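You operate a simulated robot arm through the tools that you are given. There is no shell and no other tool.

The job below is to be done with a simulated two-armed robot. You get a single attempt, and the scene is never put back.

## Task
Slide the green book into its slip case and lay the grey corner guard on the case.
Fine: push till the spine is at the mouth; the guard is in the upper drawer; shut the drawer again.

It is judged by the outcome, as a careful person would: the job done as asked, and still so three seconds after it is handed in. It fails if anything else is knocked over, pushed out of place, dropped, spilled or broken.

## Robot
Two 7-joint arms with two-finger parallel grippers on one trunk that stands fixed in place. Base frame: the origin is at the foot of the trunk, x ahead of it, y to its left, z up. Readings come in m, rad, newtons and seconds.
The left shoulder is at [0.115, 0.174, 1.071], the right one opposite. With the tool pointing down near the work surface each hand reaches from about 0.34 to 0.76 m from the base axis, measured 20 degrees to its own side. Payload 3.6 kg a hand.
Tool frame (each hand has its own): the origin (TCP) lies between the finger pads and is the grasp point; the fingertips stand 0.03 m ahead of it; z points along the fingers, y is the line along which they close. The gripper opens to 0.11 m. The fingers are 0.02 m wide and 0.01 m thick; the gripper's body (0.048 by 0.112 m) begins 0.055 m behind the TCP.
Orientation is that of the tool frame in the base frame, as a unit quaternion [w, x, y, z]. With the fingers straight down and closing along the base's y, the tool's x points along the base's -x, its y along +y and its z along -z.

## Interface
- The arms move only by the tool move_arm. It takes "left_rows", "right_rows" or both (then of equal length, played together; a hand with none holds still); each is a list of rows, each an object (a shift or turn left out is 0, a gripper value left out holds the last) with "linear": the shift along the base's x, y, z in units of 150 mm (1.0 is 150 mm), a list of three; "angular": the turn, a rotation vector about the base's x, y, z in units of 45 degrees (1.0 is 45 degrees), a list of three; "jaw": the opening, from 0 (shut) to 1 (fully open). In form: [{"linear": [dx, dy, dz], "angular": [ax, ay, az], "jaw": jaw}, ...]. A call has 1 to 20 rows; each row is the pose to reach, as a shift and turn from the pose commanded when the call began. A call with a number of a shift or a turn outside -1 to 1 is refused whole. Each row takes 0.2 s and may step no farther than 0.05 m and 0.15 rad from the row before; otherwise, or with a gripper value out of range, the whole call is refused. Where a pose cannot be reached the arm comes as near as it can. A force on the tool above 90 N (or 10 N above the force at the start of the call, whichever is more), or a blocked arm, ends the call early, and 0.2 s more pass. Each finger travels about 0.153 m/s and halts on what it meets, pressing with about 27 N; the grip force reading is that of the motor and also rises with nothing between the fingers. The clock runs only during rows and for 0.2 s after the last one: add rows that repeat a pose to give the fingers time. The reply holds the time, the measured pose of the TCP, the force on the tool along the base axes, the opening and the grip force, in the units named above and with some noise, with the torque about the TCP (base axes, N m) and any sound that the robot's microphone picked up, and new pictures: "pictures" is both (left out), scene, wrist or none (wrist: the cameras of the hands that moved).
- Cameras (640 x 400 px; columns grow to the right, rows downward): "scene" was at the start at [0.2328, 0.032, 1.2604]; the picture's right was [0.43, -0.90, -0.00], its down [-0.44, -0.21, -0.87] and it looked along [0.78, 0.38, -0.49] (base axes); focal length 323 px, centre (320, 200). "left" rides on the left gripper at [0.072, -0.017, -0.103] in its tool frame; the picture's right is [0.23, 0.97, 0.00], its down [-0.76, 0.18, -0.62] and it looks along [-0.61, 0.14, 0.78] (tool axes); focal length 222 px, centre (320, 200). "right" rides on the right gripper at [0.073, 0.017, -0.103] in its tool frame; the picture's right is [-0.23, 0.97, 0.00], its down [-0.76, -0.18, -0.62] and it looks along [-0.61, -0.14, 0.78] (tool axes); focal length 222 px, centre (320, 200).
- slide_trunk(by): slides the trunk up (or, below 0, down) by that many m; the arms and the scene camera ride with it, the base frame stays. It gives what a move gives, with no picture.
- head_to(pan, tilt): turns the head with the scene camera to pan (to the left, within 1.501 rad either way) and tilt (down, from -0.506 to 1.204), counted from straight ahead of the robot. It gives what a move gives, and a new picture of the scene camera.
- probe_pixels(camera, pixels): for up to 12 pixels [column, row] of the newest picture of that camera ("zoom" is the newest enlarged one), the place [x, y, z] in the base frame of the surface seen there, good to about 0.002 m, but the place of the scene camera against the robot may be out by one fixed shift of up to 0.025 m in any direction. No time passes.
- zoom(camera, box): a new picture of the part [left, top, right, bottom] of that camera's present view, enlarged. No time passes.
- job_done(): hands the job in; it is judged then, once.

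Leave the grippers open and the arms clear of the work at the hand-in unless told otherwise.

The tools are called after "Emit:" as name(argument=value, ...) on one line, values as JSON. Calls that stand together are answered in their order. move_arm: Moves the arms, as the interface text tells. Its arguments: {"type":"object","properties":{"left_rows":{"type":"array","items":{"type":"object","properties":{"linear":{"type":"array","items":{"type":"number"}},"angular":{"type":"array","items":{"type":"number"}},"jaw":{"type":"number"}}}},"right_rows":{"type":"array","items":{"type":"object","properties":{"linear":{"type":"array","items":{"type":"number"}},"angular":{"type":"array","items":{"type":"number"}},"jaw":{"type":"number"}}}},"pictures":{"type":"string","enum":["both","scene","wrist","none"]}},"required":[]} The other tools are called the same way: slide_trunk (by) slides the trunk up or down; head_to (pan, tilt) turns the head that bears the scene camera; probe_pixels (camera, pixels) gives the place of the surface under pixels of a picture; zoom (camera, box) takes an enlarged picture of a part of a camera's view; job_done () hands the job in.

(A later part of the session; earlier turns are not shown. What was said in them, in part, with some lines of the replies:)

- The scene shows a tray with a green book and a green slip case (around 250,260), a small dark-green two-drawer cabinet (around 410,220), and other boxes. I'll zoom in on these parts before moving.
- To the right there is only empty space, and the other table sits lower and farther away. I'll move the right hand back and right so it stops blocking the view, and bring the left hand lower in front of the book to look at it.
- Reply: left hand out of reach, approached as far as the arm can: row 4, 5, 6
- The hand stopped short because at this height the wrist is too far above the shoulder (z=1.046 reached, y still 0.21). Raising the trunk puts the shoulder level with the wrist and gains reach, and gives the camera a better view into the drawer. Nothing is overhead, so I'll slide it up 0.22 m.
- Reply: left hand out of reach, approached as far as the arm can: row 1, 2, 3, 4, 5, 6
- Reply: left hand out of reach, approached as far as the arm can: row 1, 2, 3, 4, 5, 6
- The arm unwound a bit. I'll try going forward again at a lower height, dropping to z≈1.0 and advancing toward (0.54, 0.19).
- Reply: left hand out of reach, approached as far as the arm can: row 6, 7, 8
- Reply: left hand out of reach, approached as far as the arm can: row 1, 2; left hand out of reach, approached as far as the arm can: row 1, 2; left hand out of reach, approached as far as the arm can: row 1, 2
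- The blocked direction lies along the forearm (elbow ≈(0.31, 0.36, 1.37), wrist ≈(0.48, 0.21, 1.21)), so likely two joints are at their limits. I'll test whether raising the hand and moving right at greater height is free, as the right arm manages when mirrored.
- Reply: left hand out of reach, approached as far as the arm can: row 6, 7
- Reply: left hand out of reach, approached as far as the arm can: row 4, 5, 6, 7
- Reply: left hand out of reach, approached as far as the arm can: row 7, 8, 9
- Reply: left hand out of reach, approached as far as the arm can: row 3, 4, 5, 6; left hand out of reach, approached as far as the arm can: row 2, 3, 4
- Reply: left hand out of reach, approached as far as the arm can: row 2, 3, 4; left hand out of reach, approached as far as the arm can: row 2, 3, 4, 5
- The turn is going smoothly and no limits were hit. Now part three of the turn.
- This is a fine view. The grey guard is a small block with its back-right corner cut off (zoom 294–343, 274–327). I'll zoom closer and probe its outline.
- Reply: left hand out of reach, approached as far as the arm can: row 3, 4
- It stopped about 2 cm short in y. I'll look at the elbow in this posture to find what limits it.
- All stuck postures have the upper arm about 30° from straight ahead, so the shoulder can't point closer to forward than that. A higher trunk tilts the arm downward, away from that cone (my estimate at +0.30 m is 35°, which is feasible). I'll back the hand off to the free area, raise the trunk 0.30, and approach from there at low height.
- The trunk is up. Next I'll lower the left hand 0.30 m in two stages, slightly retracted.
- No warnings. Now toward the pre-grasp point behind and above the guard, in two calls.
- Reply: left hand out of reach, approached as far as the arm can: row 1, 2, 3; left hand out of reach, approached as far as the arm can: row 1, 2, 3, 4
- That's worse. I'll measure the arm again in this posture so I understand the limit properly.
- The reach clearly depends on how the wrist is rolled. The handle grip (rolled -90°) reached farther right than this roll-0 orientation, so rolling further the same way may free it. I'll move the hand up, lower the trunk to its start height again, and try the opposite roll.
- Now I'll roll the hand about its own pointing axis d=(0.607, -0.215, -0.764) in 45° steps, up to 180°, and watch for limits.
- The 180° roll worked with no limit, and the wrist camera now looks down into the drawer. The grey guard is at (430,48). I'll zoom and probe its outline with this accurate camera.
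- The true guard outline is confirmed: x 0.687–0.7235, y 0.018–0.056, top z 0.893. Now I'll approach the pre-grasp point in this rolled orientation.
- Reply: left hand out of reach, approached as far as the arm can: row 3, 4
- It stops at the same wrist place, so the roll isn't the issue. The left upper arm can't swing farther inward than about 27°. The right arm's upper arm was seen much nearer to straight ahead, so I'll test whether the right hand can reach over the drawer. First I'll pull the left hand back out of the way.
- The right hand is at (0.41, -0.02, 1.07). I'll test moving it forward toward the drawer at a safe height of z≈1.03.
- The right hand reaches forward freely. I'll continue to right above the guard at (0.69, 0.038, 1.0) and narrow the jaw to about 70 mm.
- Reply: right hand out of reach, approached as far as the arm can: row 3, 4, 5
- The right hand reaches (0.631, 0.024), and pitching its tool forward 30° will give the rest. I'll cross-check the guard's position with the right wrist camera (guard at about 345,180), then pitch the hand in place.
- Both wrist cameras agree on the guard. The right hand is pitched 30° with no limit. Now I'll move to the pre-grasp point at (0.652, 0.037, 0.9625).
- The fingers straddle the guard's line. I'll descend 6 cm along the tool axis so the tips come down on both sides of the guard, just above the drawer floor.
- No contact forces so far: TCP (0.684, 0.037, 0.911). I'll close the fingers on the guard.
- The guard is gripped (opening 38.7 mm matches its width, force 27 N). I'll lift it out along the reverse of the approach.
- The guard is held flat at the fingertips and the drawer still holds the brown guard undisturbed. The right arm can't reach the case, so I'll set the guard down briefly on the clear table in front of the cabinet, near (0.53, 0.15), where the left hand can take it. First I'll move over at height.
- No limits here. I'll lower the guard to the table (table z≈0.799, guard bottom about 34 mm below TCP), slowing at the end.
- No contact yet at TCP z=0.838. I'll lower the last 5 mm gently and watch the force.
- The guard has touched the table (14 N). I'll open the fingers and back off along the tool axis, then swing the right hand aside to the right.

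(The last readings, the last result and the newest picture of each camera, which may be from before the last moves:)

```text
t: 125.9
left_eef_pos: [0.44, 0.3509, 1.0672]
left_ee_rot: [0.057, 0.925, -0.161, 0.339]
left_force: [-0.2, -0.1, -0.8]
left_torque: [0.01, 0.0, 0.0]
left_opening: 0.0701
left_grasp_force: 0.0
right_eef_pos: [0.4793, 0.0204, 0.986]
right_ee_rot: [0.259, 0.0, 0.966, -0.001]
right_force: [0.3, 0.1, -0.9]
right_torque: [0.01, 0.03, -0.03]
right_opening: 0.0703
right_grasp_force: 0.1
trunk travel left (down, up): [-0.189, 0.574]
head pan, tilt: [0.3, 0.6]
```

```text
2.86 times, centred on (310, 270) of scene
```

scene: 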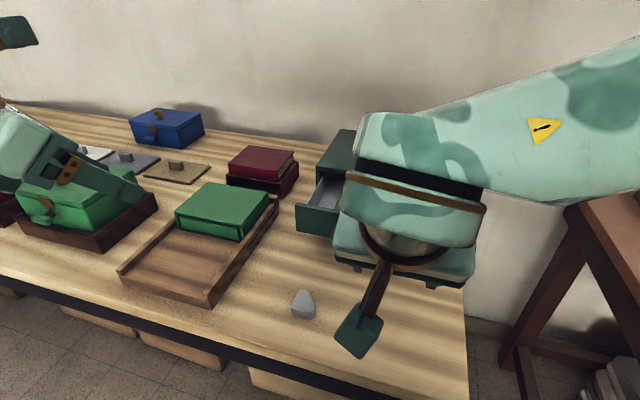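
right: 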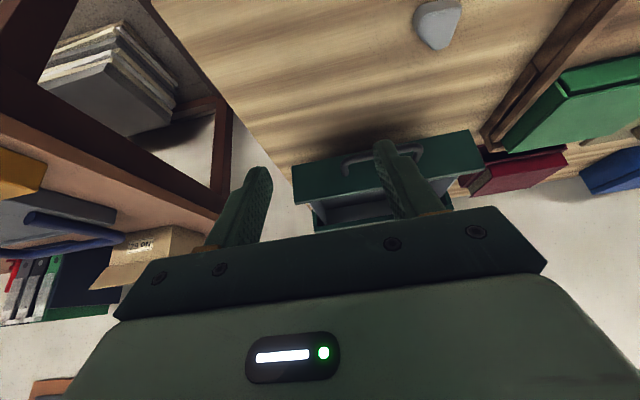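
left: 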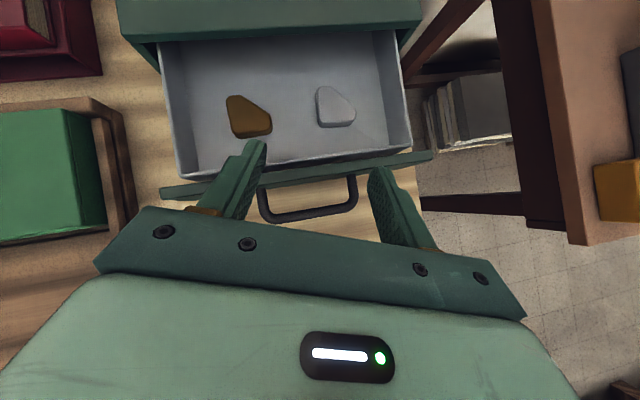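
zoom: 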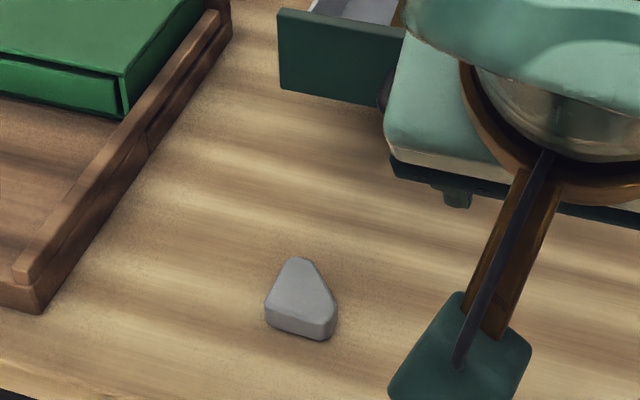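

The guard lies flat on the table at about (0.53, 0.149). Now I'll move the right hand clear to the right, and turn the left hand +20° about z so its fingers align with the guard's sides.

Emit:
move_arm(right_rows=[{"linear": [-0.05, -0.25, 0.1]}, {"linear": [-0.1, -0.5, 0.2]}, {"linear": [-0.2, -0.75, 0.3]}, {"linear": [-0.3, -1.0, 0.3]}], left_rows=[{"linear": [0, -0.1, 0], "angular": [0, 0, 0.11]}, {"linear": [0, -0.2, 0], "angular": [0, 0, 0.22]}, {"linear": [0.05, -0.35, 0], "angular": [0, 0, 0.33]}, {"linear": [0.1, -0.5, 0], "angular": [0, 0, 0.436]}], pictures="both")

```text
t: 126.9
left_eef_pos: [0.4545, 0.2741, 1.0668]
left_ee_rot: [-0.002, 0.94, -0.001, 0.342]
left_force: [0.0, -0.6, -0.8]
left_torque: [0.0, 0.04, 0.03]
left_opening: 0.0705
left_grasp_force: 0.1
right_eef_pos: [0.4359, -0.1312, 1.0294]
right_ee_rot: [0.259, 0.001, 0.966, 0.0]
right_force: [-0.5, -0.6, 0.4]
right_torque: [0.02, 0.01, -0.01]
right_opening: 0.0706
right_grasp_force: 0.0
trunk travel left (down, up): [-0.189, 0.574]
head pan, tilt: [0.3, 0.6]
```

scene: 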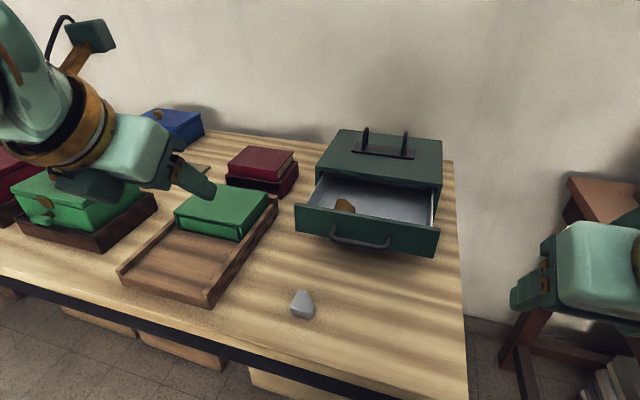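
right: 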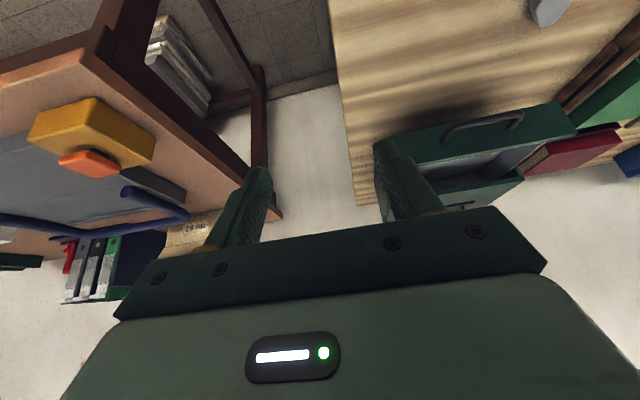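
left: 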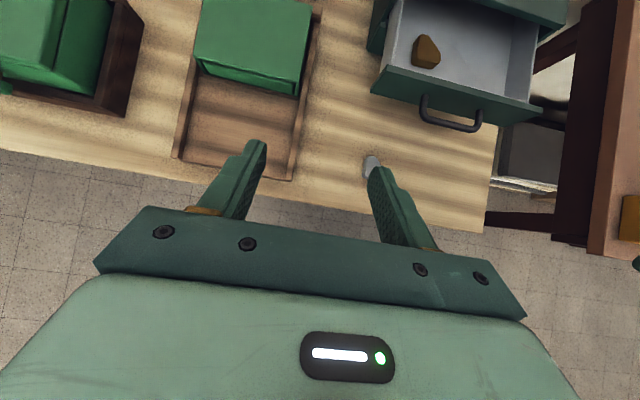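

The left orientation is aligned now, with its tool in the x–z plane. I'll move it right to above the guard's line, at (0.45, 0.149, 1.0).

Emit:
move_arm(left_rows=[{"linear": [0, -0.2, -0.1]}, {"linear": [-0.01, -0.4, -0.2]}, {"linear": [-0.02, -0.6, -0.3]}, {"linear": [-0.03, -0.834, -0.445]}, {"linear": [-0.03, -0.834, -0.445]}], pictures="wrist")

Emit:
zoom(camera="left", box=[220, 60, 420, 230])

```text
t: 128.1
left_eef_pos: [0.4495, 0.1495, 1.0017]
left_ee_rot: [-0.001, 0.939, 0.0, 0.343]
left_force: [0.5, -0.1, -0.5]
left_torque: [0.03, 0.01, 0.03]
left_opening: 0.0705
left_grasp_force: 0.1
right_eef_pos: [0.4354, -0.1277, 1.0287]
right_ee_rot: [0.258, 0.0, 0.966, 0.0]
right_force: [-0.3, 0.4, -0.5]
right_torque: [-0.01, 0.01, 0.0]
right_opening: 0.0703
right_grasp_force: 0.1
trunk travel left (down, up): [-0.189, 0.574]
head pan, tilt: [0.3, 0.6]
```

left: 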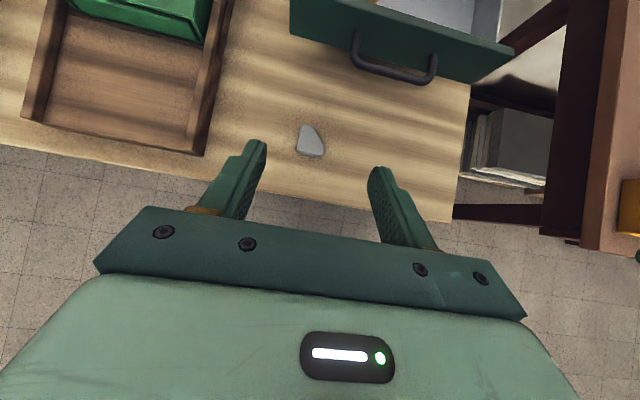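

```text
2.35 times, centred on (320, 145) of left
```

zoom: 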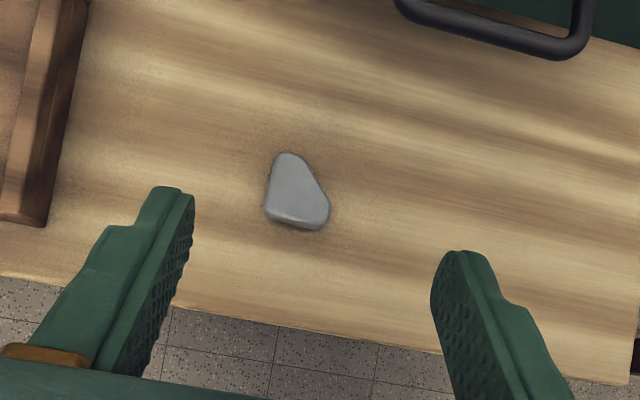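

Reached without limits. The guard is in clear view (zoom 297,190). I'll probe its outline.

Emit:
probe_pixels(camera="zoom", pixels=[[270, 210], [322, 220], [325, 205], [300, 157], [280, 157], [297, 190], [268, 200], [275, 222], [310, 227], [250, 200], [350, 200], [295, 225]])

```text
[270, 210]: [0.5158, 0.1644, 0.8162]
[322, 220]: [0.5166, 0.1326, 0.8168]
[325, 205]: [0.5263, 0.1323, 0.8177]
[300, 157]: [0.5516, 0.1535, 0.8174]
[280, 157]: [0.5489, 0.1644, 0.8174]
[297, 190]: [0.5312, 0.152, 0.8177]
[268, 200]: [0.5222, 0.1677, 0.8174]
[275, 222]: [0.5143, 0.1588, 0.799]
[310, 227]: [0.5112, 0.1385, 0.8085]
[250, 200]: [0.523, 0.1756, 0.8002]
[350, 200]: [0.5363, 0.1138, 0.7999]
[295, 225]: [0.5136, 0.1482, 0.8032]
```

The guard is at x 0.513–0.552, y 0.131–0.168, on the table. I'll go to the pre-grasp point 10 cm back along the tool axis, then in.

Emit:
move_arm(left_rows=[{"linear": [-0.02, 0, -0.2]}, {"linear": [-0.04, 0, -0.4]}, {"linear": [-0.052, 0, -0.62]}, {"linear": [-0.052, 0, -0.62]}], pictures="none")

Emit:
move_arm(left_rows=[{"linear": [0.09, 0, -0.107]}, {"linear": [0.18, 0, -0.214]}, {"linear": [0.27, 0, -0.322]}, {"linear": [0.35, 0, -0.417]}, {"linear": [0.4, 0, -0.477]}, {"linear": [0.429, 0, -0.511]}, {"linear": [0.429, 0, -0.511]}], pictures="both")

Emit:
zoom(camera="left", box=[200, 60, 440, 240])

```text
t: 129.1
left_eef_pos: [0.4588, 0.1417, 0.9054]
left_ee_rot: [-0.001, 0.939, 0.0, 0.343]
left_force: [0.5, -0.2, 1.2]
left_torque: [0.01, -0.03, -0.01]
left_opening: 0.0704
left_grasp_force: 0.1
left hand out of reach, approached as far as the arm can: row 1, 2, 3, 4
right_eef_pos: [0.4354, -0.1275, 1.0293]
right_ee_rot: [0.258, 0.001, 0.966, 0.0]
right_force: [-0.4, 0.0, -0.4]
right_torque: [0.02, 0.02, 0.02]
right_opening: 0.0708
right_grasp_force: 0.0
trunk travel left (down, up): [-0.189, 0.574]
head pan, tilt: [0.3, 0.6]
```

```text
t: 130.7
left_eef_pos: [0.5229, 0.1436, 0.8288]
left_ee_rot: [-0.002, 0.939, 0.0, 0.343]
left_force: [-1.4, 1.2, 4.3]
left_torque: [-0.13, -0.02, -0.03]
left_opening: 0.07
left_grasp_force: 0.0
right_eef_pos: [0.4359, -0.1276, 1.0292]
right_ee_rot: [0.259, 0.0, 0.966, 0.0]
right_force: [0.0, 0.0, 0.4]
right_torque: [-0.07, 0.02, 0.0]
right_opening: 0.0706
right_grasp_force: 0.1
trunk travel left (down, up): [-0.189, 0.574]
head pan, tilt: [0.3, 0.6]
```

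scene: 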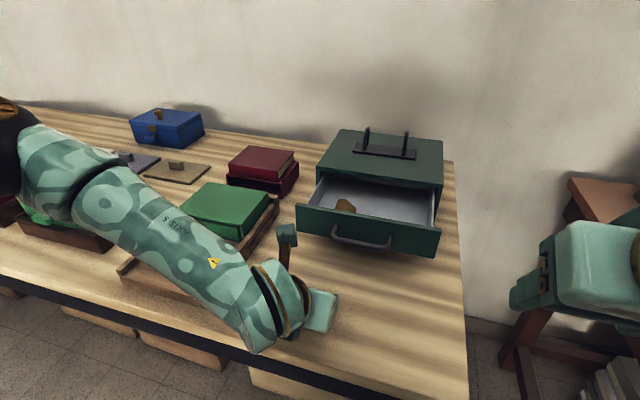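
left: 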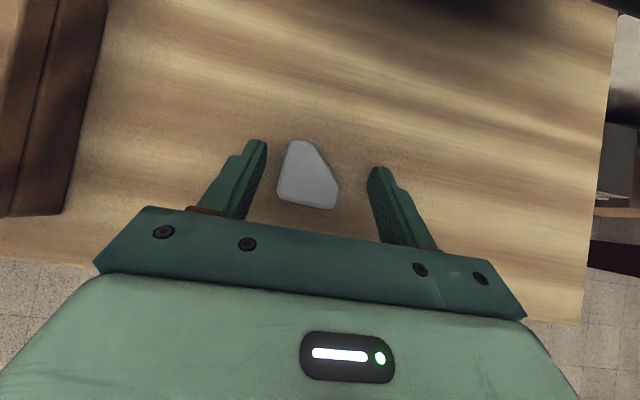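

```text
2.22 times, centred on (320, 150) of left
```

zoom: 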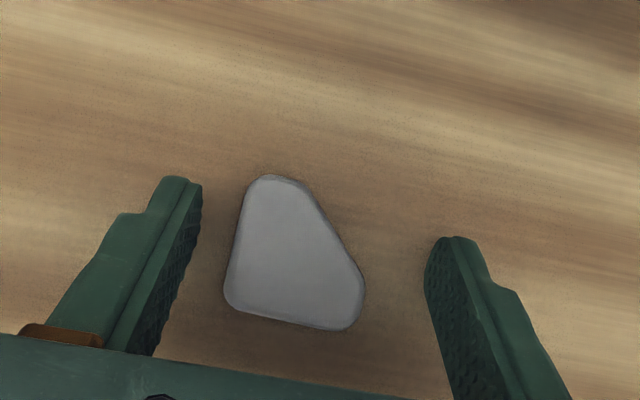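

The approach was shifted a bit by a limit, so the fingers are 17 mm too far forward and just touching the table (4 N). The guard is between them, untouched. I'll lift 4 mm, then shift back and slightly left to line up with its flat sides.

Emit:
move_arm(left_rows=[{"linear": [0, 0, 0.027]}, {"linear": [-0.05, 0.02, 0.027]}, {"linear": [-0.113, 0.04, 0.027]}, {"linear": [-0.113, 0.04, 0.027]}], pictures="wrist")

Emit:
zoom(camera="left", box=[200, 60, 440, 240])

```text
t: 131.7
left_eef_pos: [0.5039, 0.1491, 0.8324]
left_ee_rot: [-0.002, 0.94, 0.0, 0.342]
left_force: [0.6, -0.3, -0.5]
left_torque: [0.03, -0.01, 0.0]
left_opening: 0.0702
left_grasp_force: 0.1
right_eef_pos: [0.4371, -0.1268, 1.0275]
right_ee_rot: [0.259, 0.001, 0.966, 0.0]
right_force: [0.8, -0.5, -0.3]
right_torque: [-0.01, 0.01, -0.01]
right_opening: 0.0703
right_grasp_force: 0.1
trunk travel left (down, up): [-0.189, 0.574]
head pan, tilt: [0.3, 0.6]
```

left: 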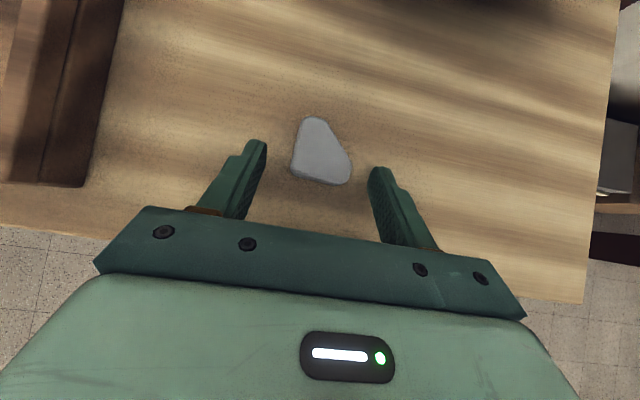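

```text
2.22 times, centred on (320, 150) of left
```

zoom: 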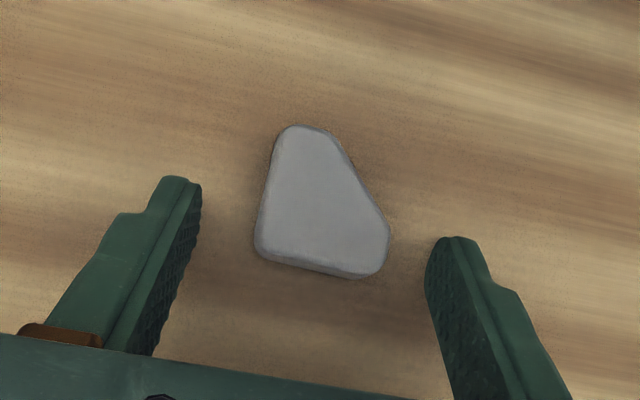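

The fingers are now aligned with the guard's flat sides at TCP (0.504, 0.149, 0.832). I'll close on it.

Emit:
move_arm(left_rows=[{"jaw": 0.5}, {"jaw": 0.4}, {"jaw": 0.3}, {"jaw": 0.2}, {"jaw": 0.2}], pictures="wrist")

Emit:
zoom(camera="left", box=[200, 60, 440, 240])

```text
t: 132.9
left_eef_pos: [0.5055, 0.1491, 0.8337]
left_ee_rot: [-0.001, 0.939, 0.0, 0.343]
left_force: [0.4, 0.0, 0.1]
left_torque: [-0.02, 0.0, 0.01]
left_opening: 0.0388
left_grasp_force: 27.1
right_eef_pos: [0.4363, -0.127, 1.0284]
right_ee_rot: [0.259, 0.0, 0.966, -0.001]
right_force: [0.3, 0.1, 0.0]
right_torque: [-0.02, 0.0, 0.03]
right_opening: 0.0704
right_grasp_force: 0.0
trunk travel left (down, up): [-0.189, 0.574]
head pan, tilt: [0.3, 0.6]
```

left: 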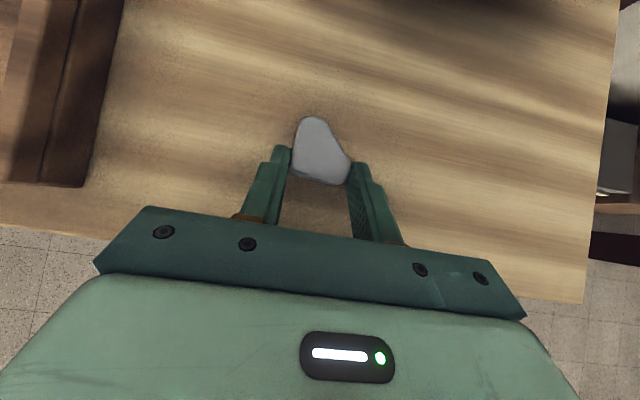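

```text
2.22 times, centred on (320, 150) of left
```

zoom: 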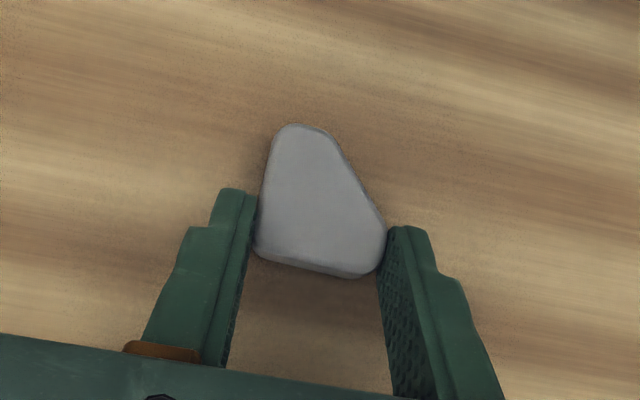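

The guard is gripped (38.8 mm, 27 N). I'll lift it and carry it left over the tray.

Emit:
move_arm(left_rows=[{"linear": [0, 0, 0.15]}, {"linear": [0, 0.05, 0.35]}, {"linear": [0, 0.2, 0.55]}, {"linear": [0.05, 0.4, 0.7]}, {"linear": [0.1, 0.6, 0.75]}, {"linear": [0.15, 0.8, 0.75]}, {"linear": [0.2, 1.0, 0.75]}], pictures="both")

```text
t: 134.5
left_eef_pos: [0.5345, 0.2985, 0.9467]
left_ee_rot: [0.0, 0.94, -0.001, 0.342]
left_force: [-0.2, 0.9, -0.3]
left_torque: [-0.02, 0.03, 0.01]
left_opening: 0.039
left_grasp_force: 26.9
right_eef_pos: [0.435, -0.1267, 1.0296]
right_ee_rot: [0.259, 0.0, 0.966, -0.001]
right_force: [-0.2, 0.6, -0.1]
right_torque: [-0.02, 0.03, 0.02]
right_opening: 0.0704
right_grasp_force: 0.1
trunk travel left (down, up): [-0.189, 0.574]
head pan, tilt: [0.3, 0.6]
```

scene: 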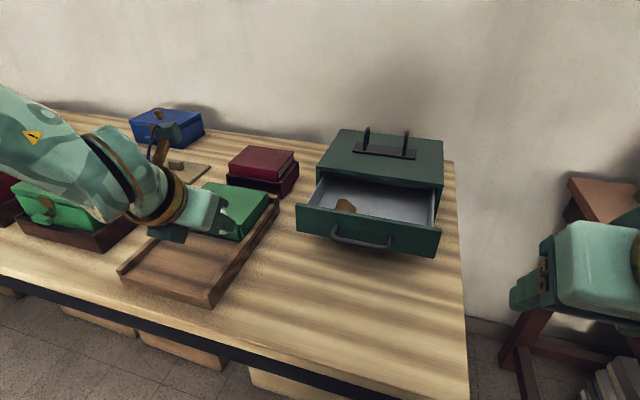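
left: 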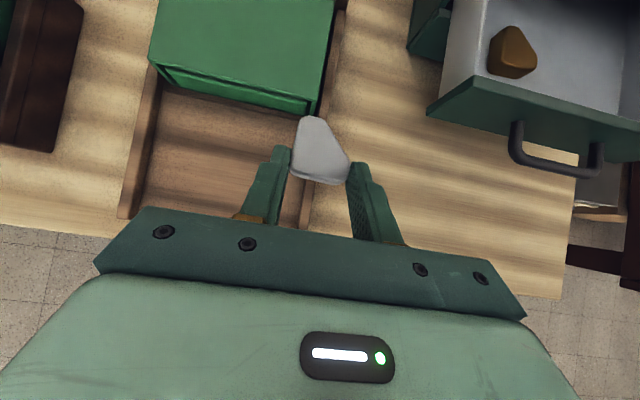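

I'll probe the case top and the spine in this view to set the placing height.

Emit:
probe_pixels(camera="left", pixels=[[240, 40], [180, 50], [300, 60], [165, 62], [315, 98], [240, 80], [240, 90], [200, 75], [280, 97], [320, 10]])

Emit:
zoom(camera="left", box=[140, 20, 360, 130])

```text
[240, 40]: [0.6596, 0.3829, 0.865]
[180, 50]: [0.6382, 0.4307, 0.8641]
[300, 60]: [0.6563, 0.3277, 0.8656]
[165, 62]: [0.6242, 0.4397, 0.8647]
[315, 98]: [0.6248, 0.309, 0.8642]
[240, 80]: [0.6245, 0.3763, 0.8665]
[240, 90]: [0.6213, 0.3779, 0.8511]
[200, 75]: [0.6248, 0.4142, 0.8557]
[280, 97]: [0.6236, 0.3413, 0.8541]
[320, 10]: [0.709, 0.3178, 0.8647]
```

```text
2.91 times, centred on (250, 75) of left
```

zoom: 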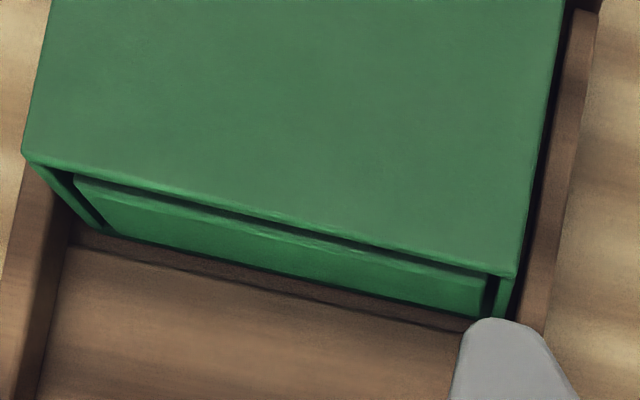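

The case top is at z=0.865 and the spine is flush with the mouth. I'll carry the guard over the case at (0.64, 0.383) and descend to just above it.

Emit:
move_arm(left_rows=[{"linear": [0.15, 0.15, 0.02]}, {"linear": [0.3, 0.28, 0.02]}, {"linear": [0.45, 0.4, 0.02]}, {"linear": [0.6, 0.5, 0.0]}, {"linear": [0.703, 0.563, 0.0]}, {"linear": [0.703, 0.563, -0.1]}, {"linear": [0.703, 0.563, -0.2]}, {"linear": [0.703, 0.563, -0.28]}, {"linear": [0.703, 0.563, -0.28]}], pictures="both")

Emit:
zoom(camera="scene", box=[140, 130, 300, 260])

```text
t: 136.5
left_eef_pos: [0.6399, 0.3825, 0.9034]
left_ee_rot: [-0.001, 0.939, 0.0, 0.344]
left_force: [0.1, -0.1, -0.8]
left_torque: [-0.01, 0.02, 0.0]
left_opening: 0.0386
left_grasp_force: 27.2
right_eef_pos: [0.4361, -0.1275, 1.0291]
right_ee_rot: [0.259, 0.0, 0.966, 0.0]
right_force: [0.3, -0.4, 1.2]
right_torque: [0.02, -0.04, -0.01]
right_opening: 0.0705
right_grasp_force: 0.0
trunk travel left (down, up): [-0.189, 0.574]
head pan, tilt: [0.3, 0.6]
```

scene: 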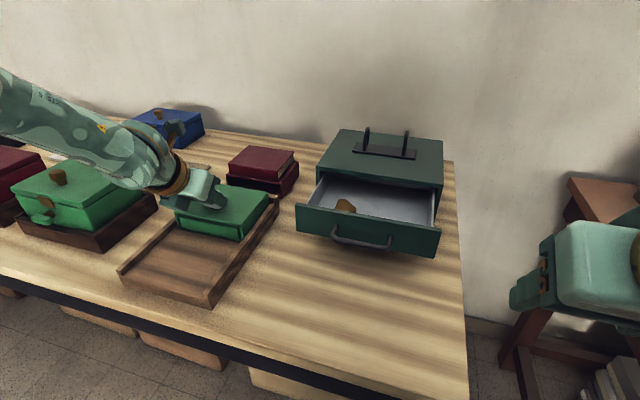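
left: 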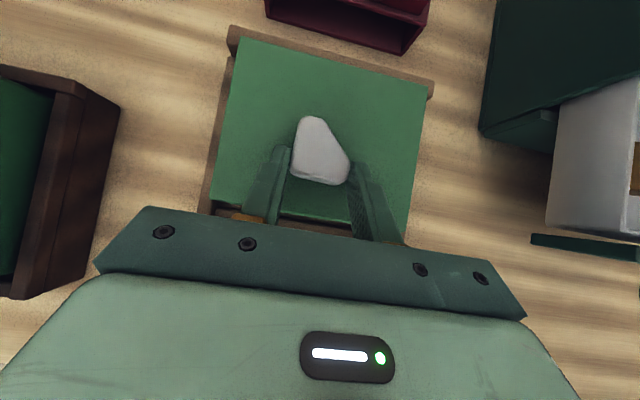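

```text
3.08 times, centred on (220, 195) of scene
```

zoom: 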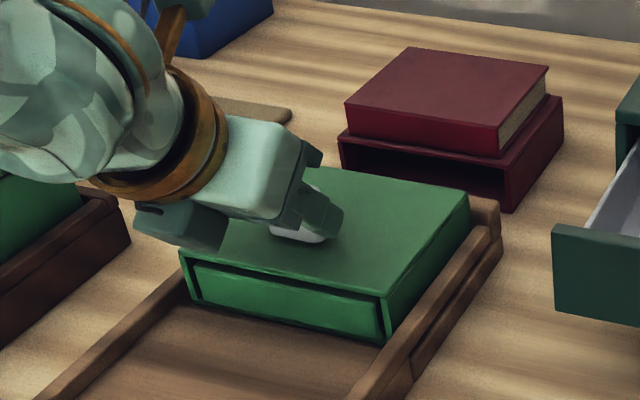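

The guard hovers about 5 mm over the case top. I'll creep down and watch for contact.

Emit:
move_arm(left_rows=[{"linear": [0, 0, -0.012]}, {"linear": [0, 0, -0.022]}, {"linear": [0, 0, -0.03]}, {"linear": [0, 0, -0.03]}], pictures="none")

```text
t: 137.5
left_eef_pos: [0.641, 0.3827, 0.8984]
left_ee_rot: [-0.002, 0.939, 0.0, 0.344]
left_force: [0.9, 0.5, 3.2]
left_torque: [0.03, -0.08, 0.0]
left_opening: 0.0385
left_grasp_force: 26.7
right_eef_pos: [0.4364, -0.1279, 1.0298]
right_ee_rot: [0.259, 0.0, 0.966, -0.001]
right_force: [0.3, 0.4, 0.6]
right_torque: [-0.03, -0.02, 0.01]
right_opening: 0.0706
right_grasp_force: 0.0
trunk travel left (down, up): [-0.189, 0.574]
head pan, tilt: [0.3, 0.6]
```

Light contact (3.2 N), so the guard rests on the case. I'll open the fingers and back away along the tool axis.

Emit:
move_arm(left_rows=[{"jaw": 0.42}, {"jaw": 0.55}, {"jaw": 0.64}, {"linear": [-0.05, 0, 0.06], "jaw": 0.64}, {"linear": [-0.15, 0, 0.18], "jaw": 0.64}, {"linear": [-0.28, 0, 0.34], "jaw": 0.64}, {"linear": [-0.42, 0, 0.52], "jaw": 0.64}, {"linear": [-0.56, 0, 0.7], "jaw": 0.64}], pictures="both")

Emit:
zoom(camera="scene", box=[140, 150, 300, 260])

```text
t: 139.3
left_eef_pos: [0.5554, 0.3852, 1.0028]
left_ee_rot: [-0.002, 0.939, 0.0, 0.343]
left_force: [0.6, -0.8, 0.2]
left_torque: [-0.01, 0.04, 0.0]
left_opening: 0.0705
left_grasp_force: 0.1
right_eef_pos: [0.4362, -0.1275, 1.0307]
right_ee_rot: [0.259, -0.001, 0.966, 0.0]
right_force: [-0.6, -0.1, 0.4]
right_torque: [0.01, -0.04, 0.01]
right_opening: 0.0702
right_grasp_force: 0.1
trunk travel left (down, up): [-0.189, 0.574]
head pan, tilt: [0.3, 0.6]
```

scene: 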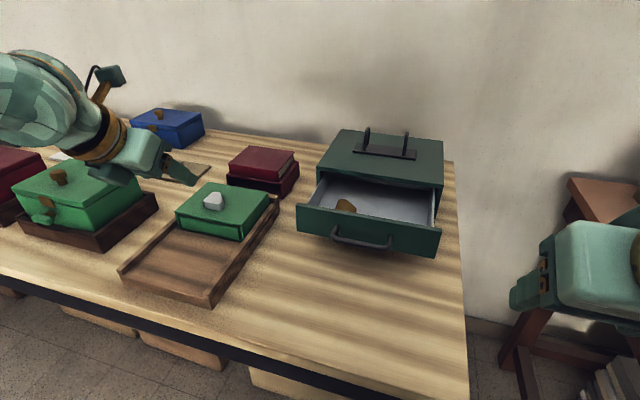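
left: 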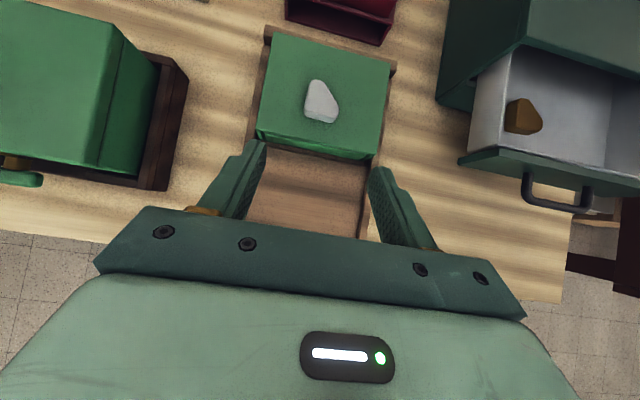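

```text
3.64 times, centred on (220, 205) of scene
```

zoom: 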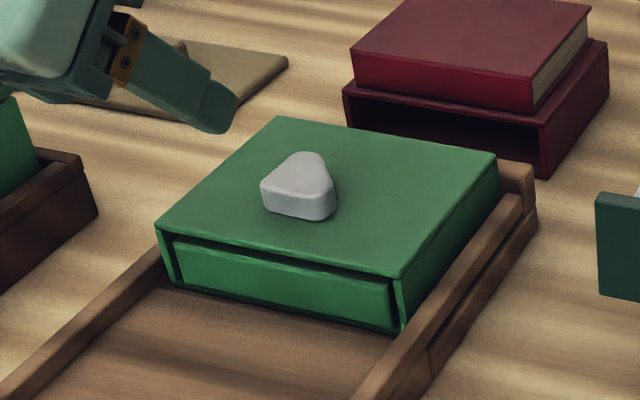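

The grey guard lies flat on the case and the book is flush. Now to shut the drawer with the right hand: fingers closed, tool pitched 50° forward, pushing the drawer front above the handle. First I'll pitch it 20° more and move it in front of the drawer at height.

Emit:
move_arm(right_rows=[{"linear": [0.1, 0.2, -0.03], "angular": [0, -0.09, 0], "jaw": 0.3}, {"linear": [0.2, 0.4, -0.06], "angular": [0, -0.18, 0], "jaw": 0.0}, {"linear": [0.3, 0.6, -0.1], "angular": [0, -0.27, 0], "jaw": 0.0}, {"linear": [0.4, 0.8, -0.15], "angular": [0, -0.36, 0], "jaw": 0.0}, {"linear": [0.45, 1.0, -0.2], "angular": [0, -0.444, 0], "jaw": 0.0}, {"linear": [0.45, 1.0, -0.2], "angular": [0, -0.444, 0], "jaw": 0.0}], pictures="both")

Emit:
probe_pixels(camera="right", pixels=[[400, 120], [380, 130], [420, 110], [350, 100], [320, 60], [450, 80]])

```text
t: 140.7
left_eef_pos: [0.5564, 0.3851, 1.0036]
left_ee_rot: [-0.001, 0.939, -0.001, 0.344]
left_force: [-0.6, -0.4, -1.0]
left_torque: [-0.02, 0.0, -0.01]
left_opening: 0.0704
left_grasp_force: 0.1
right_eef_pos: [0.5, 0.0188, 0.999]
right_ee_rot: [0.423, 0.001, 0.906, -0.001]
right_force: [-0.3, -0.3, 0.0]
right_torque: [0.02, 0.01, -0.01]
right_opening: 0.0
right_grasp_force: 27.7
trunk travel left (down, up): [-0.189, 0.574]
head pan, tilt: [0.3, 0.6]
```

scene: 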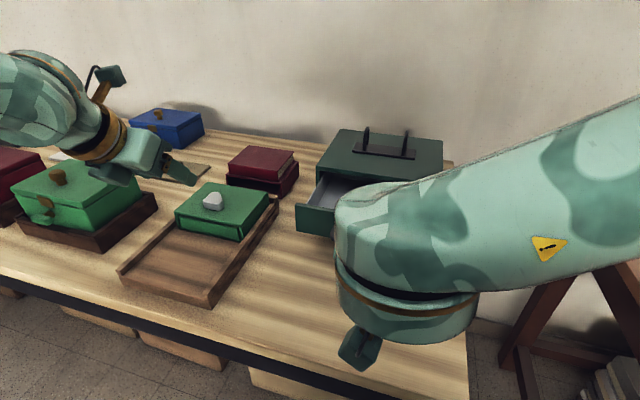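
right: 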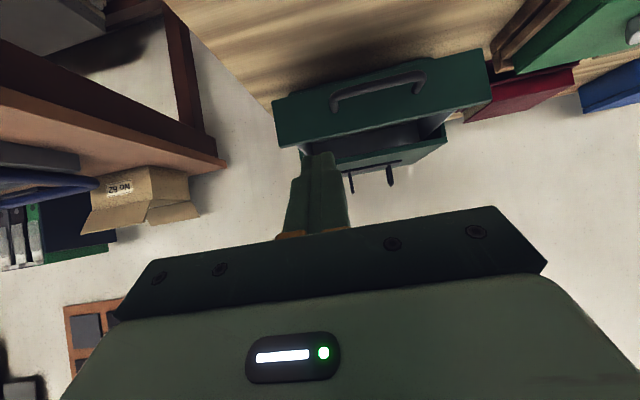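

```text
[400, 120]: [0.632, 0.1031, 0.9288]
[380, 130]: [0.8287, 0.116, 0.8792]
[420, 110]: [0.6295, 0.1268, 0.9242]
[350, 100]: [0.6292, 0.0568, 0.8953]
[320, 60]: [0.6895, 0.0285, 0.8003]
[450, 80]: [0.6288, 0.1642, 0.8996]
```

The drawer face is at x=0.629 with its top at z=0.929. I'll go to a pre-contact point at (0.57, 0.085, 0.9355), with the fingertips above the handle bar and below the panel's top edge.

Emit:
move_arm(right_rows=[{"linear": [0.1, 0.15, -0.1]}, {"linear": [0.2, 0.3, -0.2]}, {"linear": [0.3, 0.44, -0.3]}, {"linear": [0.4, 0.44, -0.38]}, {"linear": [0.467, 0.44, -0.423]}, {"linear": [0.467, 0.44, -0.423]}], pictures="both")

Emit:
zoom(camera="right", box=[220, 40, 460, 220])

```text
t: 142.1
left_eef_pos: [0.5562, 0.3861, 1.0031]
left_ee_rot: [-0.001, 0.939, 0.0, 0.344]
left_force: [0.2, -0.3, 0.4]
left_torque: [-0.02, -0.01, 0.01]
left_opening: 0.0702
left_grasp_force: 0.0
right_eef_pos: [0.5727, 0.0875, 0.9349]
right_ee_rot: [0.422, -0.001, 0.907, 0.0]
right_force: [0.0, -0.2, -0.7]
right_torque: [0.0, -0.01, 0.01]
right_opening: 0.0
right_grasp_force: 27.1
trunk travel left (down, up): [-0.189, 0.574]
head pan, tilt: [0.3, 0.6]
```

scene: 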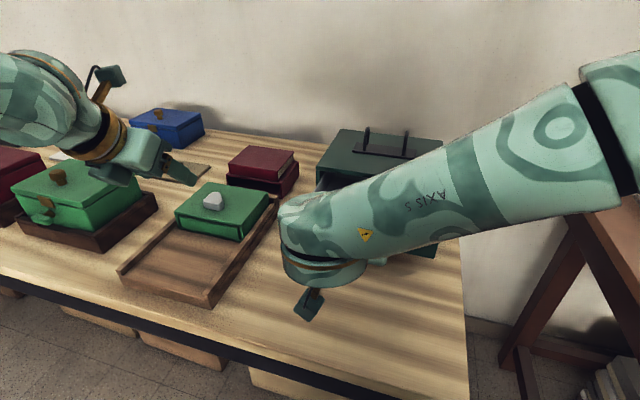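
right: 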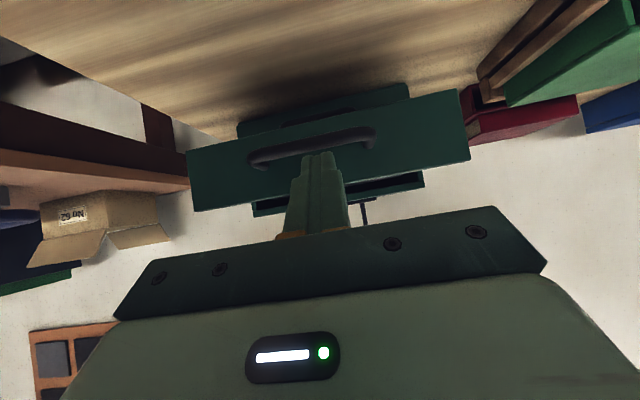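

```text
2.22 times, centred on (340, 130) of right
```

zoom: 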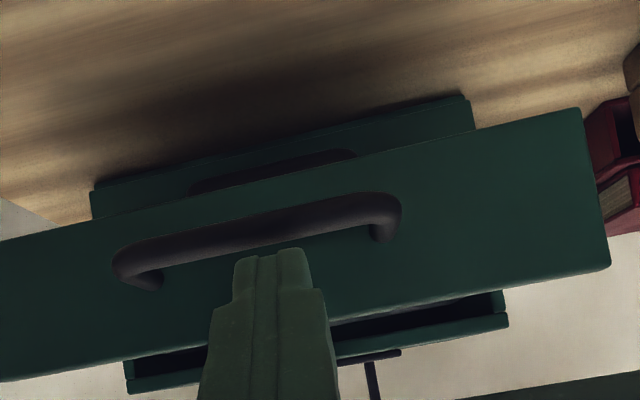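

The fingertips are centred just above the handle bar. I'll push forward slowly by 4 cm first.

Emit:
move_arm(right_rows=[{"linear": [0.07, 0, 0]}, {"linear": [0.14, 0, 0]}, {"linear": [0.2, 0, 0]}, {"linear": [0.267, 0, 0]}], pictures="both")

Emit:
zoom(camera="right", box=[220, 40, 460, 220])

```text
t: 143.1
left_eef_pos: [0.5557, 0.3866, 1.0014]
left_ee_rot: [-0.002, 0.939, 0.0, 0.343]
left_force: [0.2, 0.0, 0.5]
left_torque: [-0.03, 0.03, 0.01]
left_opening: 0.0706
left_grasp_force: 0.0
right_eef_pos: [0.6111, 0.0883, 0.9343]
right_ee_rot: [0.422, 0.0, 0.907, 0.0]
right_force: [-0.6, 0.2, -0.2]
right_torque: [0.03, -0.02, 0.02]
right_opening: 0.0
right_grasp_force: 26.4
trunk travel left (down, up): [-0.189, 0.574]
head pan, tilt: [0.3, 0.6]
```

scene: 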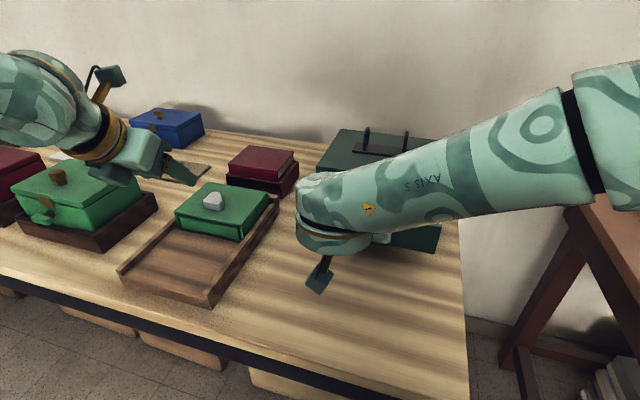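
right: 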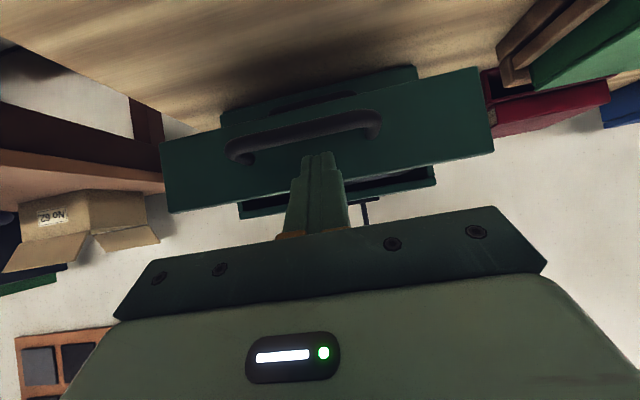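

```text
2.22 times, centred on (340, 130) of right
```

zoom: 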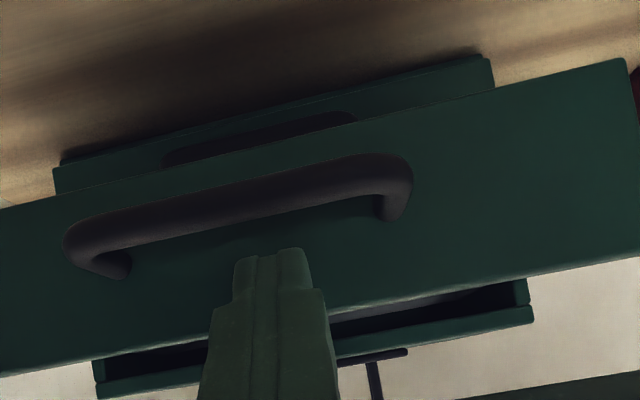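

The drawer is moving in, and the fingers are past the bar and pushing the panel. I'll continue another 8 cm.

Emit:
move_arm(right_rows=[{"linear": [0.07, 0, 0]}, {"linear": [0.14, 0, 0]}, {"linear": [0.21, 0, 0]}, {"linear": [0.28, 0, 0]}, {"linear": [0.35, 0, 0]}, {"linear": [0.42, 0, 0]}, {"linear": [0.48, 0, 0]}, {"linear": [0.533, 0, 0]}], pictures="both")

Emit:
zoom(camera="right", box=[220, 40, 460, 220])

```text
t: 144.9
left_eef_pos: [0.556, 0.3847, 1.0035]
left_ee_rot: [-0.001, 0.939, -0.001, 0.344]
left_force: [0.5, 0.5, -0.4]
left_torque: [-0.03, -0.01, 0.01]
left_opening: 0.0707
left_grasp_force: 0.2
right_eef_pos: [0.6922, 0.086, 0.9336]
right_ee_rot: [0.422, -0.001, 0.906, -0.001]
right_force: [0.2, -1.0, -0.6]
right_torque: [0.02, 0.0, 0.02]
right_opening: 0.0
right_grasp_force: 26.4
trunk travel left (down, up): [-0.189, 0.574]
head pan, tilt: [0.3, 0.6]
```

scene: 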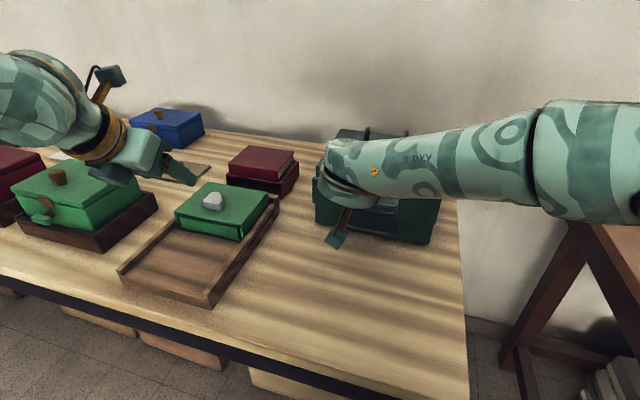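
right: 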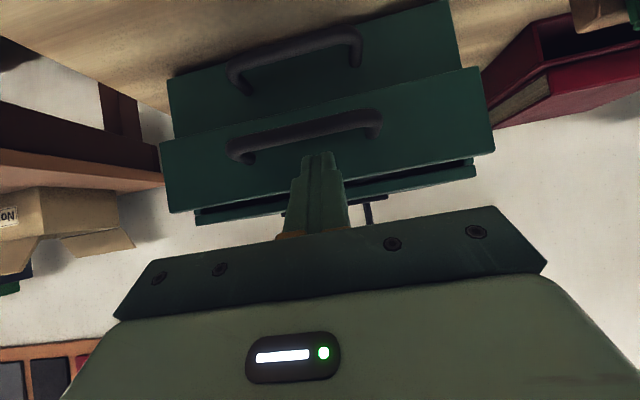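

```text
2.22 times, centred on (340, 130) of right
```

zoom: 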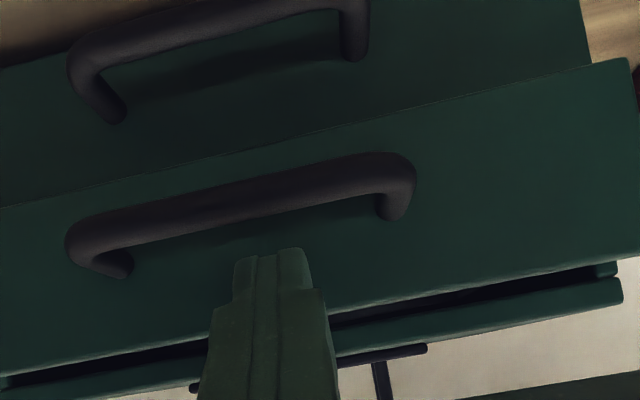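

About 18 mm remains (face at ≈0.722, closed at 0.740). I'll push in small steps and watch the force.

Emit:
move_arm(right_rows=[{"linear": [0.03, 0, 0]}, {"linear": [0.06, 0, 0]}, {"linear": [0.085, 0, 0]}, {"linear": [0.105, 0, 0]}, {"linear": [0.115, 0, 0]}], pictures="wrist")

Emit:
probe_pixels(camera="right", pixels=[[250, 185], [420, 140], [440, 100], [220, 170], [300, 100], [380, 85], [200, 130], [420, 40], [300, 60], [250, 110]])

```text
t: 146.1
left_eef_pos: [0.5568, 0.3865, 1.0029]
left_ee_rot: [-0.001, 0.939, 0.0, 0.343]
left_force: [-0.1, 0.0, -0.7]
left_torque: [0.02, -0.01, -0.01]
left_opening: 0.0707
left_grasp_force: 0.1
right_eef_pos: [0.7089, 0.088, 0.9344]
right_ee_rot: [0.422, -0.001, 0.906, 0.0]
right_force: [-0.3, 0.6, 0.3]
right_torque: [0.03, -0.01, 0.0]
right_opening: 0.0001
right_grasp_force: 27.5
trunk travel left (down, up): [-0.189, 0.574]
head pan, tilt: [0.3, 0.6]
```

right: 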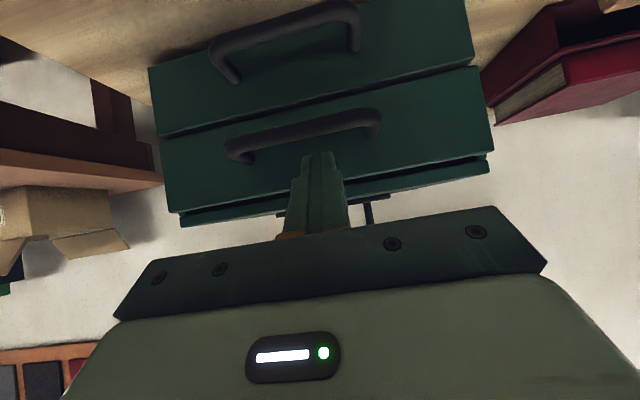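

```text
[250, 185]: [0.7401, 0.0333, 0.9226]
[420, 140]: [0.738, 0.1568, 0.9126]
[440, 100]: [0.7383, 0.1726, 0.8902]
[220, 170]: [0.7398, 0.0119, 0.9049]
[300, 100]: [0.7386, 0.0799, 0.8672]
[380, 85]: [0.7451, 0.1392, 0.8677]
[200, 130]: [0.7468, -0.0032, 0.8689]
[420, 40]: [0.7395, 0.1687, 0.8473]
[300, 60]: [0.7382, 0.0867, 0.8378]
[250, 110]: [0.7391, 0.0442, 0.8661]
```

The upper face (0.738–0.740) is now level with the lower drawer's face. There's no stop force yet, so I'll push 2–3 mm more gently to be sure it is fully shut.

Emit:
move_arm(right_rows=[{"linear": [0.006, 0, 0]}, {"linear": [0.012, 0, 0]}, {"linear": [0.018, 0, 0]}, {"linear": [0.018, 0, 0]}], pictures="none")

Emit:
probe_pixels(camera="right", pixels=[[250, 185], [420, 140], [440, 100], [220, 170], [300, 100], [270, 175], [420, 40], [300, 60], [400, 60], [450, 120]])

```text
t: 147.1
left_eef_pos: [0.5551, 0.3858, 1.0039]
left_ee_rot: [-0.001, 0.939, 0.0, 0.344]
left_force: [0.0, -0.3, 0.0]
left_torque: [-0.04, 0.0, 0.02]
left_opening: 0.0702
left_grasp_force: 0.0
right_eef_pos: [0.7099, 0.0867, 0.9345]
right_ee_rot: [0.422, 0.0, 0.907, 0.0]
right_force: [-14.0, -1.5, -0.1]
right_torque: [0.08, 0.15, -0.06]
right_opening: 0.0
right_grasp_force: 27.1
trunk travel left (down, up): [-0.189, 0.574]
head pan, tilt: [0.3, 0.6]
```

```text
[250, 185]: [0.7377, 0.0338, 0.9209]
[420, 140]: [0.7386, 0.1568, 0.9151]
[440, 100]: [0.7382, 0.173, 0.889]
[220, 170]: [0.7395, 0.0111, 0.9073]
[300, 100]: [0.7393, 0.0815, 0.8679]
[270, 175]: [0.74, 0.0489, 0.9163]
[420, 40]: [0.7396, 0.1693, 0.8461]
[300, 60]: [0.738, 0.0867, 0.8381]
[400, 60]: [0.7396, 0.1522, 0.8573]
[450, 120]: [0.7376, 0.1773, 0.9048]
```

14 N at the stop, so the drawer is fully shut. I'll withdraw the right hand along its tool axis and then swing it up and away.

Emit:
move_arm(right_rows=[{"linear": [-0.06, 0, 0.05]}, {"linear": [-0.2, 0, 0.17]}, {"linear": [-0.4, 0, 0.34]}, {"linear": [-0.6, -0.05, 0.5]}, {"linear": [-0.75, -0.25, 0.6]}, {"linear": [-0.85, -0.45, 0.7]}, {"linear": [-0.95, -0.7, 0.75]}, {"linear": [-1.0, -0.95, 0.75]}], pictures="scene")

Emit:
zoom(camera="scene", box=[300, 110, 460, 250])

```text
t: 148.9
left_eef_pos: [0.557, 0.384, 1.0026]
left_ee_rot: [-0.001, 0.939, -0.001, 0.345]
left_force: [-0.3, -0.4, 0.0]
left_torque: [-0.01, -0.02, 0.0]
left_opening: 0.0705
left_grasp_force: 0.1
right_eef_pos: [0.5601, -0.0567, 1.0465]
right_ee_rot: [0.423, 0.0, 0.906, 0.0]
right_force: [-0.5, 0.2, -1.0]
right_torque: [0.01, 0.0, 0.02]
right_opening: 0.0
right_grasp_force: 27.4
trunk travel left (down, up): [-0.189, 0.574]
head pan, tilt: [0.3, 0.6]
```

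scene: 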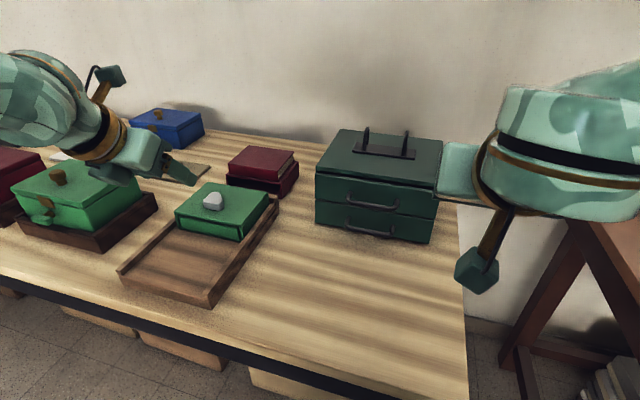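

```text
2.86 times, centred on (380, 180) of scene
```

zoom: 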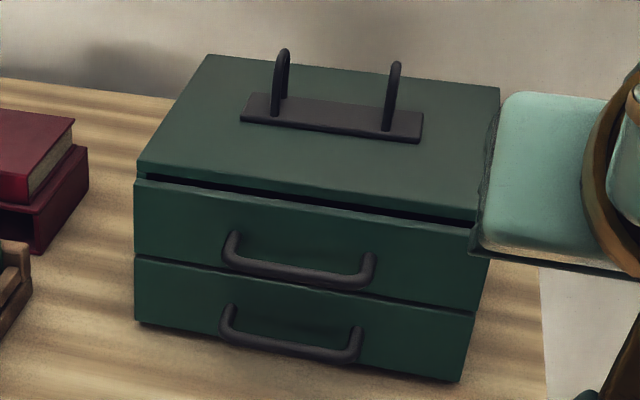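

The drawer looks just as it did at the start. I'll retract both hands clear of the work and open both grippers.

Emit:
move_arm(right_rows=[{"linear": [-0.2, -0.2, 0.05], "jaw": 0.0}, {"linear": [-0.4, -0.4, 0.1], "jaw": 0.3}, {"linear": [-0.6, -0.6, 0.15], "jaw": 0.6}, {"linear": [-0.8, -0.8, 0.2], "jaw": 0.9}, {"linear": [-0.95, -1.0, 0.2], "jaw": 1.0}, {"linear": [-0.95, -1.0, 0.2], "jaw": 1.0}], left_rows=[{"linear": [-0.15, 0, 0.2], "jaw": 0.64}, {"linear": [-0.3, 0.05, 0.4], "jaw": 0.8}, {"linear": [-0.5, 0.1, 0.5], "jaw": 1.0}, {"linear": [-0.7, 0.15, 0.55], "jaw": 1.0}, {"linear": [-0.8, 0.2, 0.6], "jaw": 1.0}, {"linear": [-0.8, 0.2, 0.6], "jaw": 1.0}], pictures="scene")

Emit:
zoom(camera="scene", box=[140, 160, 300, 260])

```text
t: 150.3
left_eef_pos: [0.4356, 0.4135, 1.0931]
left_ee_rot: [-0.001, 0.939, 0.0, 0.344]
left_force: [0.5, -0.2, -0.7]
left_torque: [0.02, 0.01, -0.01]
left_opening: 0.1098
left_grasp_force: 0.1
right_eef_pos: [0.4457, -0.1982, 1.0978]
right_ee_rot: [0.421, 0.0, 0.907, -0.001]
right_force: [0.1, 0.1, -0.1]
right_torque: [-0.01, -0.03, 0.04]
right_opening: 0.1102
right_grasp_force: 0.1
right hand out of reach, approached as far as the arm can: row 4, 5, 6
trunk travel left (down, up): [-0.189, 0.574]
head pan, tilt: [0.3, 0.6]
```

scene: 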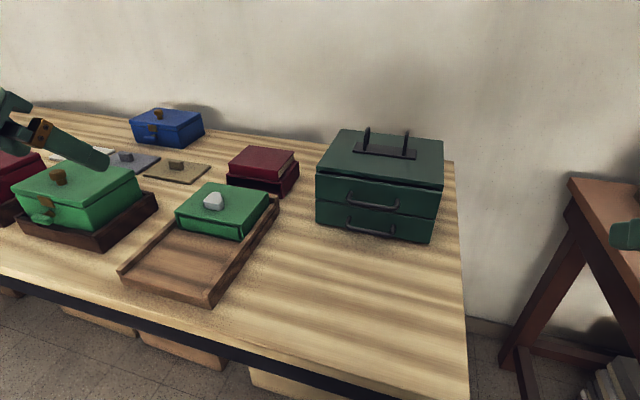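

```text
4.00 times, centred on (220, 210) of scene
```

zoom: 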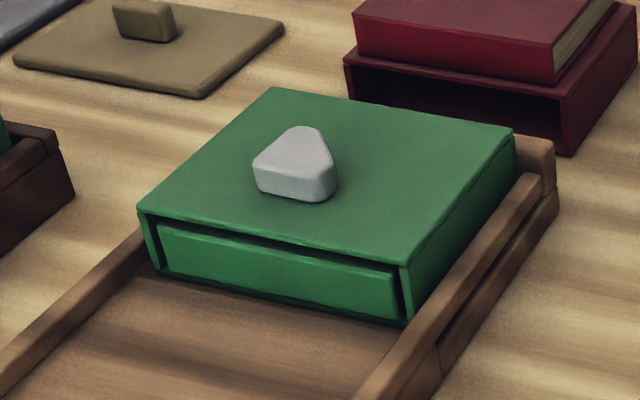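

Everything looks in place. As a last check, I'll probe the spine against the mouth, the guard, and the drawer faces.

Emit:
probe_pixels(camera="zoom", pixels=[[200, 250], [300, 275], [370, 290], [147, 240], [407, 290], [400, 265], [290, 155], [300, 190], [320, 230]])

Emit:
probe_pixels(camera="scene", pixels=[[330, 185], [430, 200], [330, 215], [425, 230], [325, 172], [390, 205]])

```text
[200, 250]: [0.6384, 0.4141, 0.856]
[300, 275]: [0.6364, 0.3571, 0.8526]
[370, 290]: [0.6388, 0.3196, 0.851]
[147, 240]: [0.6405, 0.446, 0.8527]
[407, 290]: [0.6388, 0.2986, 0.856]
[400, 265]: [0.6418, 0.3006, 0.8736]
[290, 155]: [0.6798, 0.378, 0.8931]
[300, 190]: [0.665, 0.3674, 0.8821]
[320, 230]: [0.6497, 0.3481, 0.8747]
```

```text
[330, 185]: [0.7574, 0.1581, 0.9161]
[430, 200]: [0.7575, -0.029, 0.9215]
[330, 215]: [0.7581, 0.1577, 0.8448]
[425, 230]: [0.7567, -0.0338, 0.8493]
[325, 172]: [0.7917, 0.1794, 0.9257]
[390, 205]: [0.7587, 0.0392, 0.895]
```

The spine (≈0.638) is flush with the mouth (≈0.640). The guard lies flat on the case top, and the drawer face is at 0.7575, its original shut position and level with the lower drawer. Both arms are clear with grippers open, so I'm handing in the job.

Emit:
job_done()

```text
The job is handed in.
```

The green book is in its slip case, the grey corner guard lies on top of the case, and the upper drawer is shut again. I've handed the job in; I don't have the verdict yet.

- **Book:** the spine sits within about 2 mm of the case mouth.
- **Guard:** neither arm alone could carry it from the drawer to the case. The right hand set it down briefly on the clear table in front of the cabinet, and the left hand placed it flat on the case.
- **Drawer:** it is pushed to its stop, and its front measures the same position as at the start. The brown guard in the drawer was left where it was.

I saw nothing else on the table moved or knocked. Both grippers are open and both arms are clear of the work.
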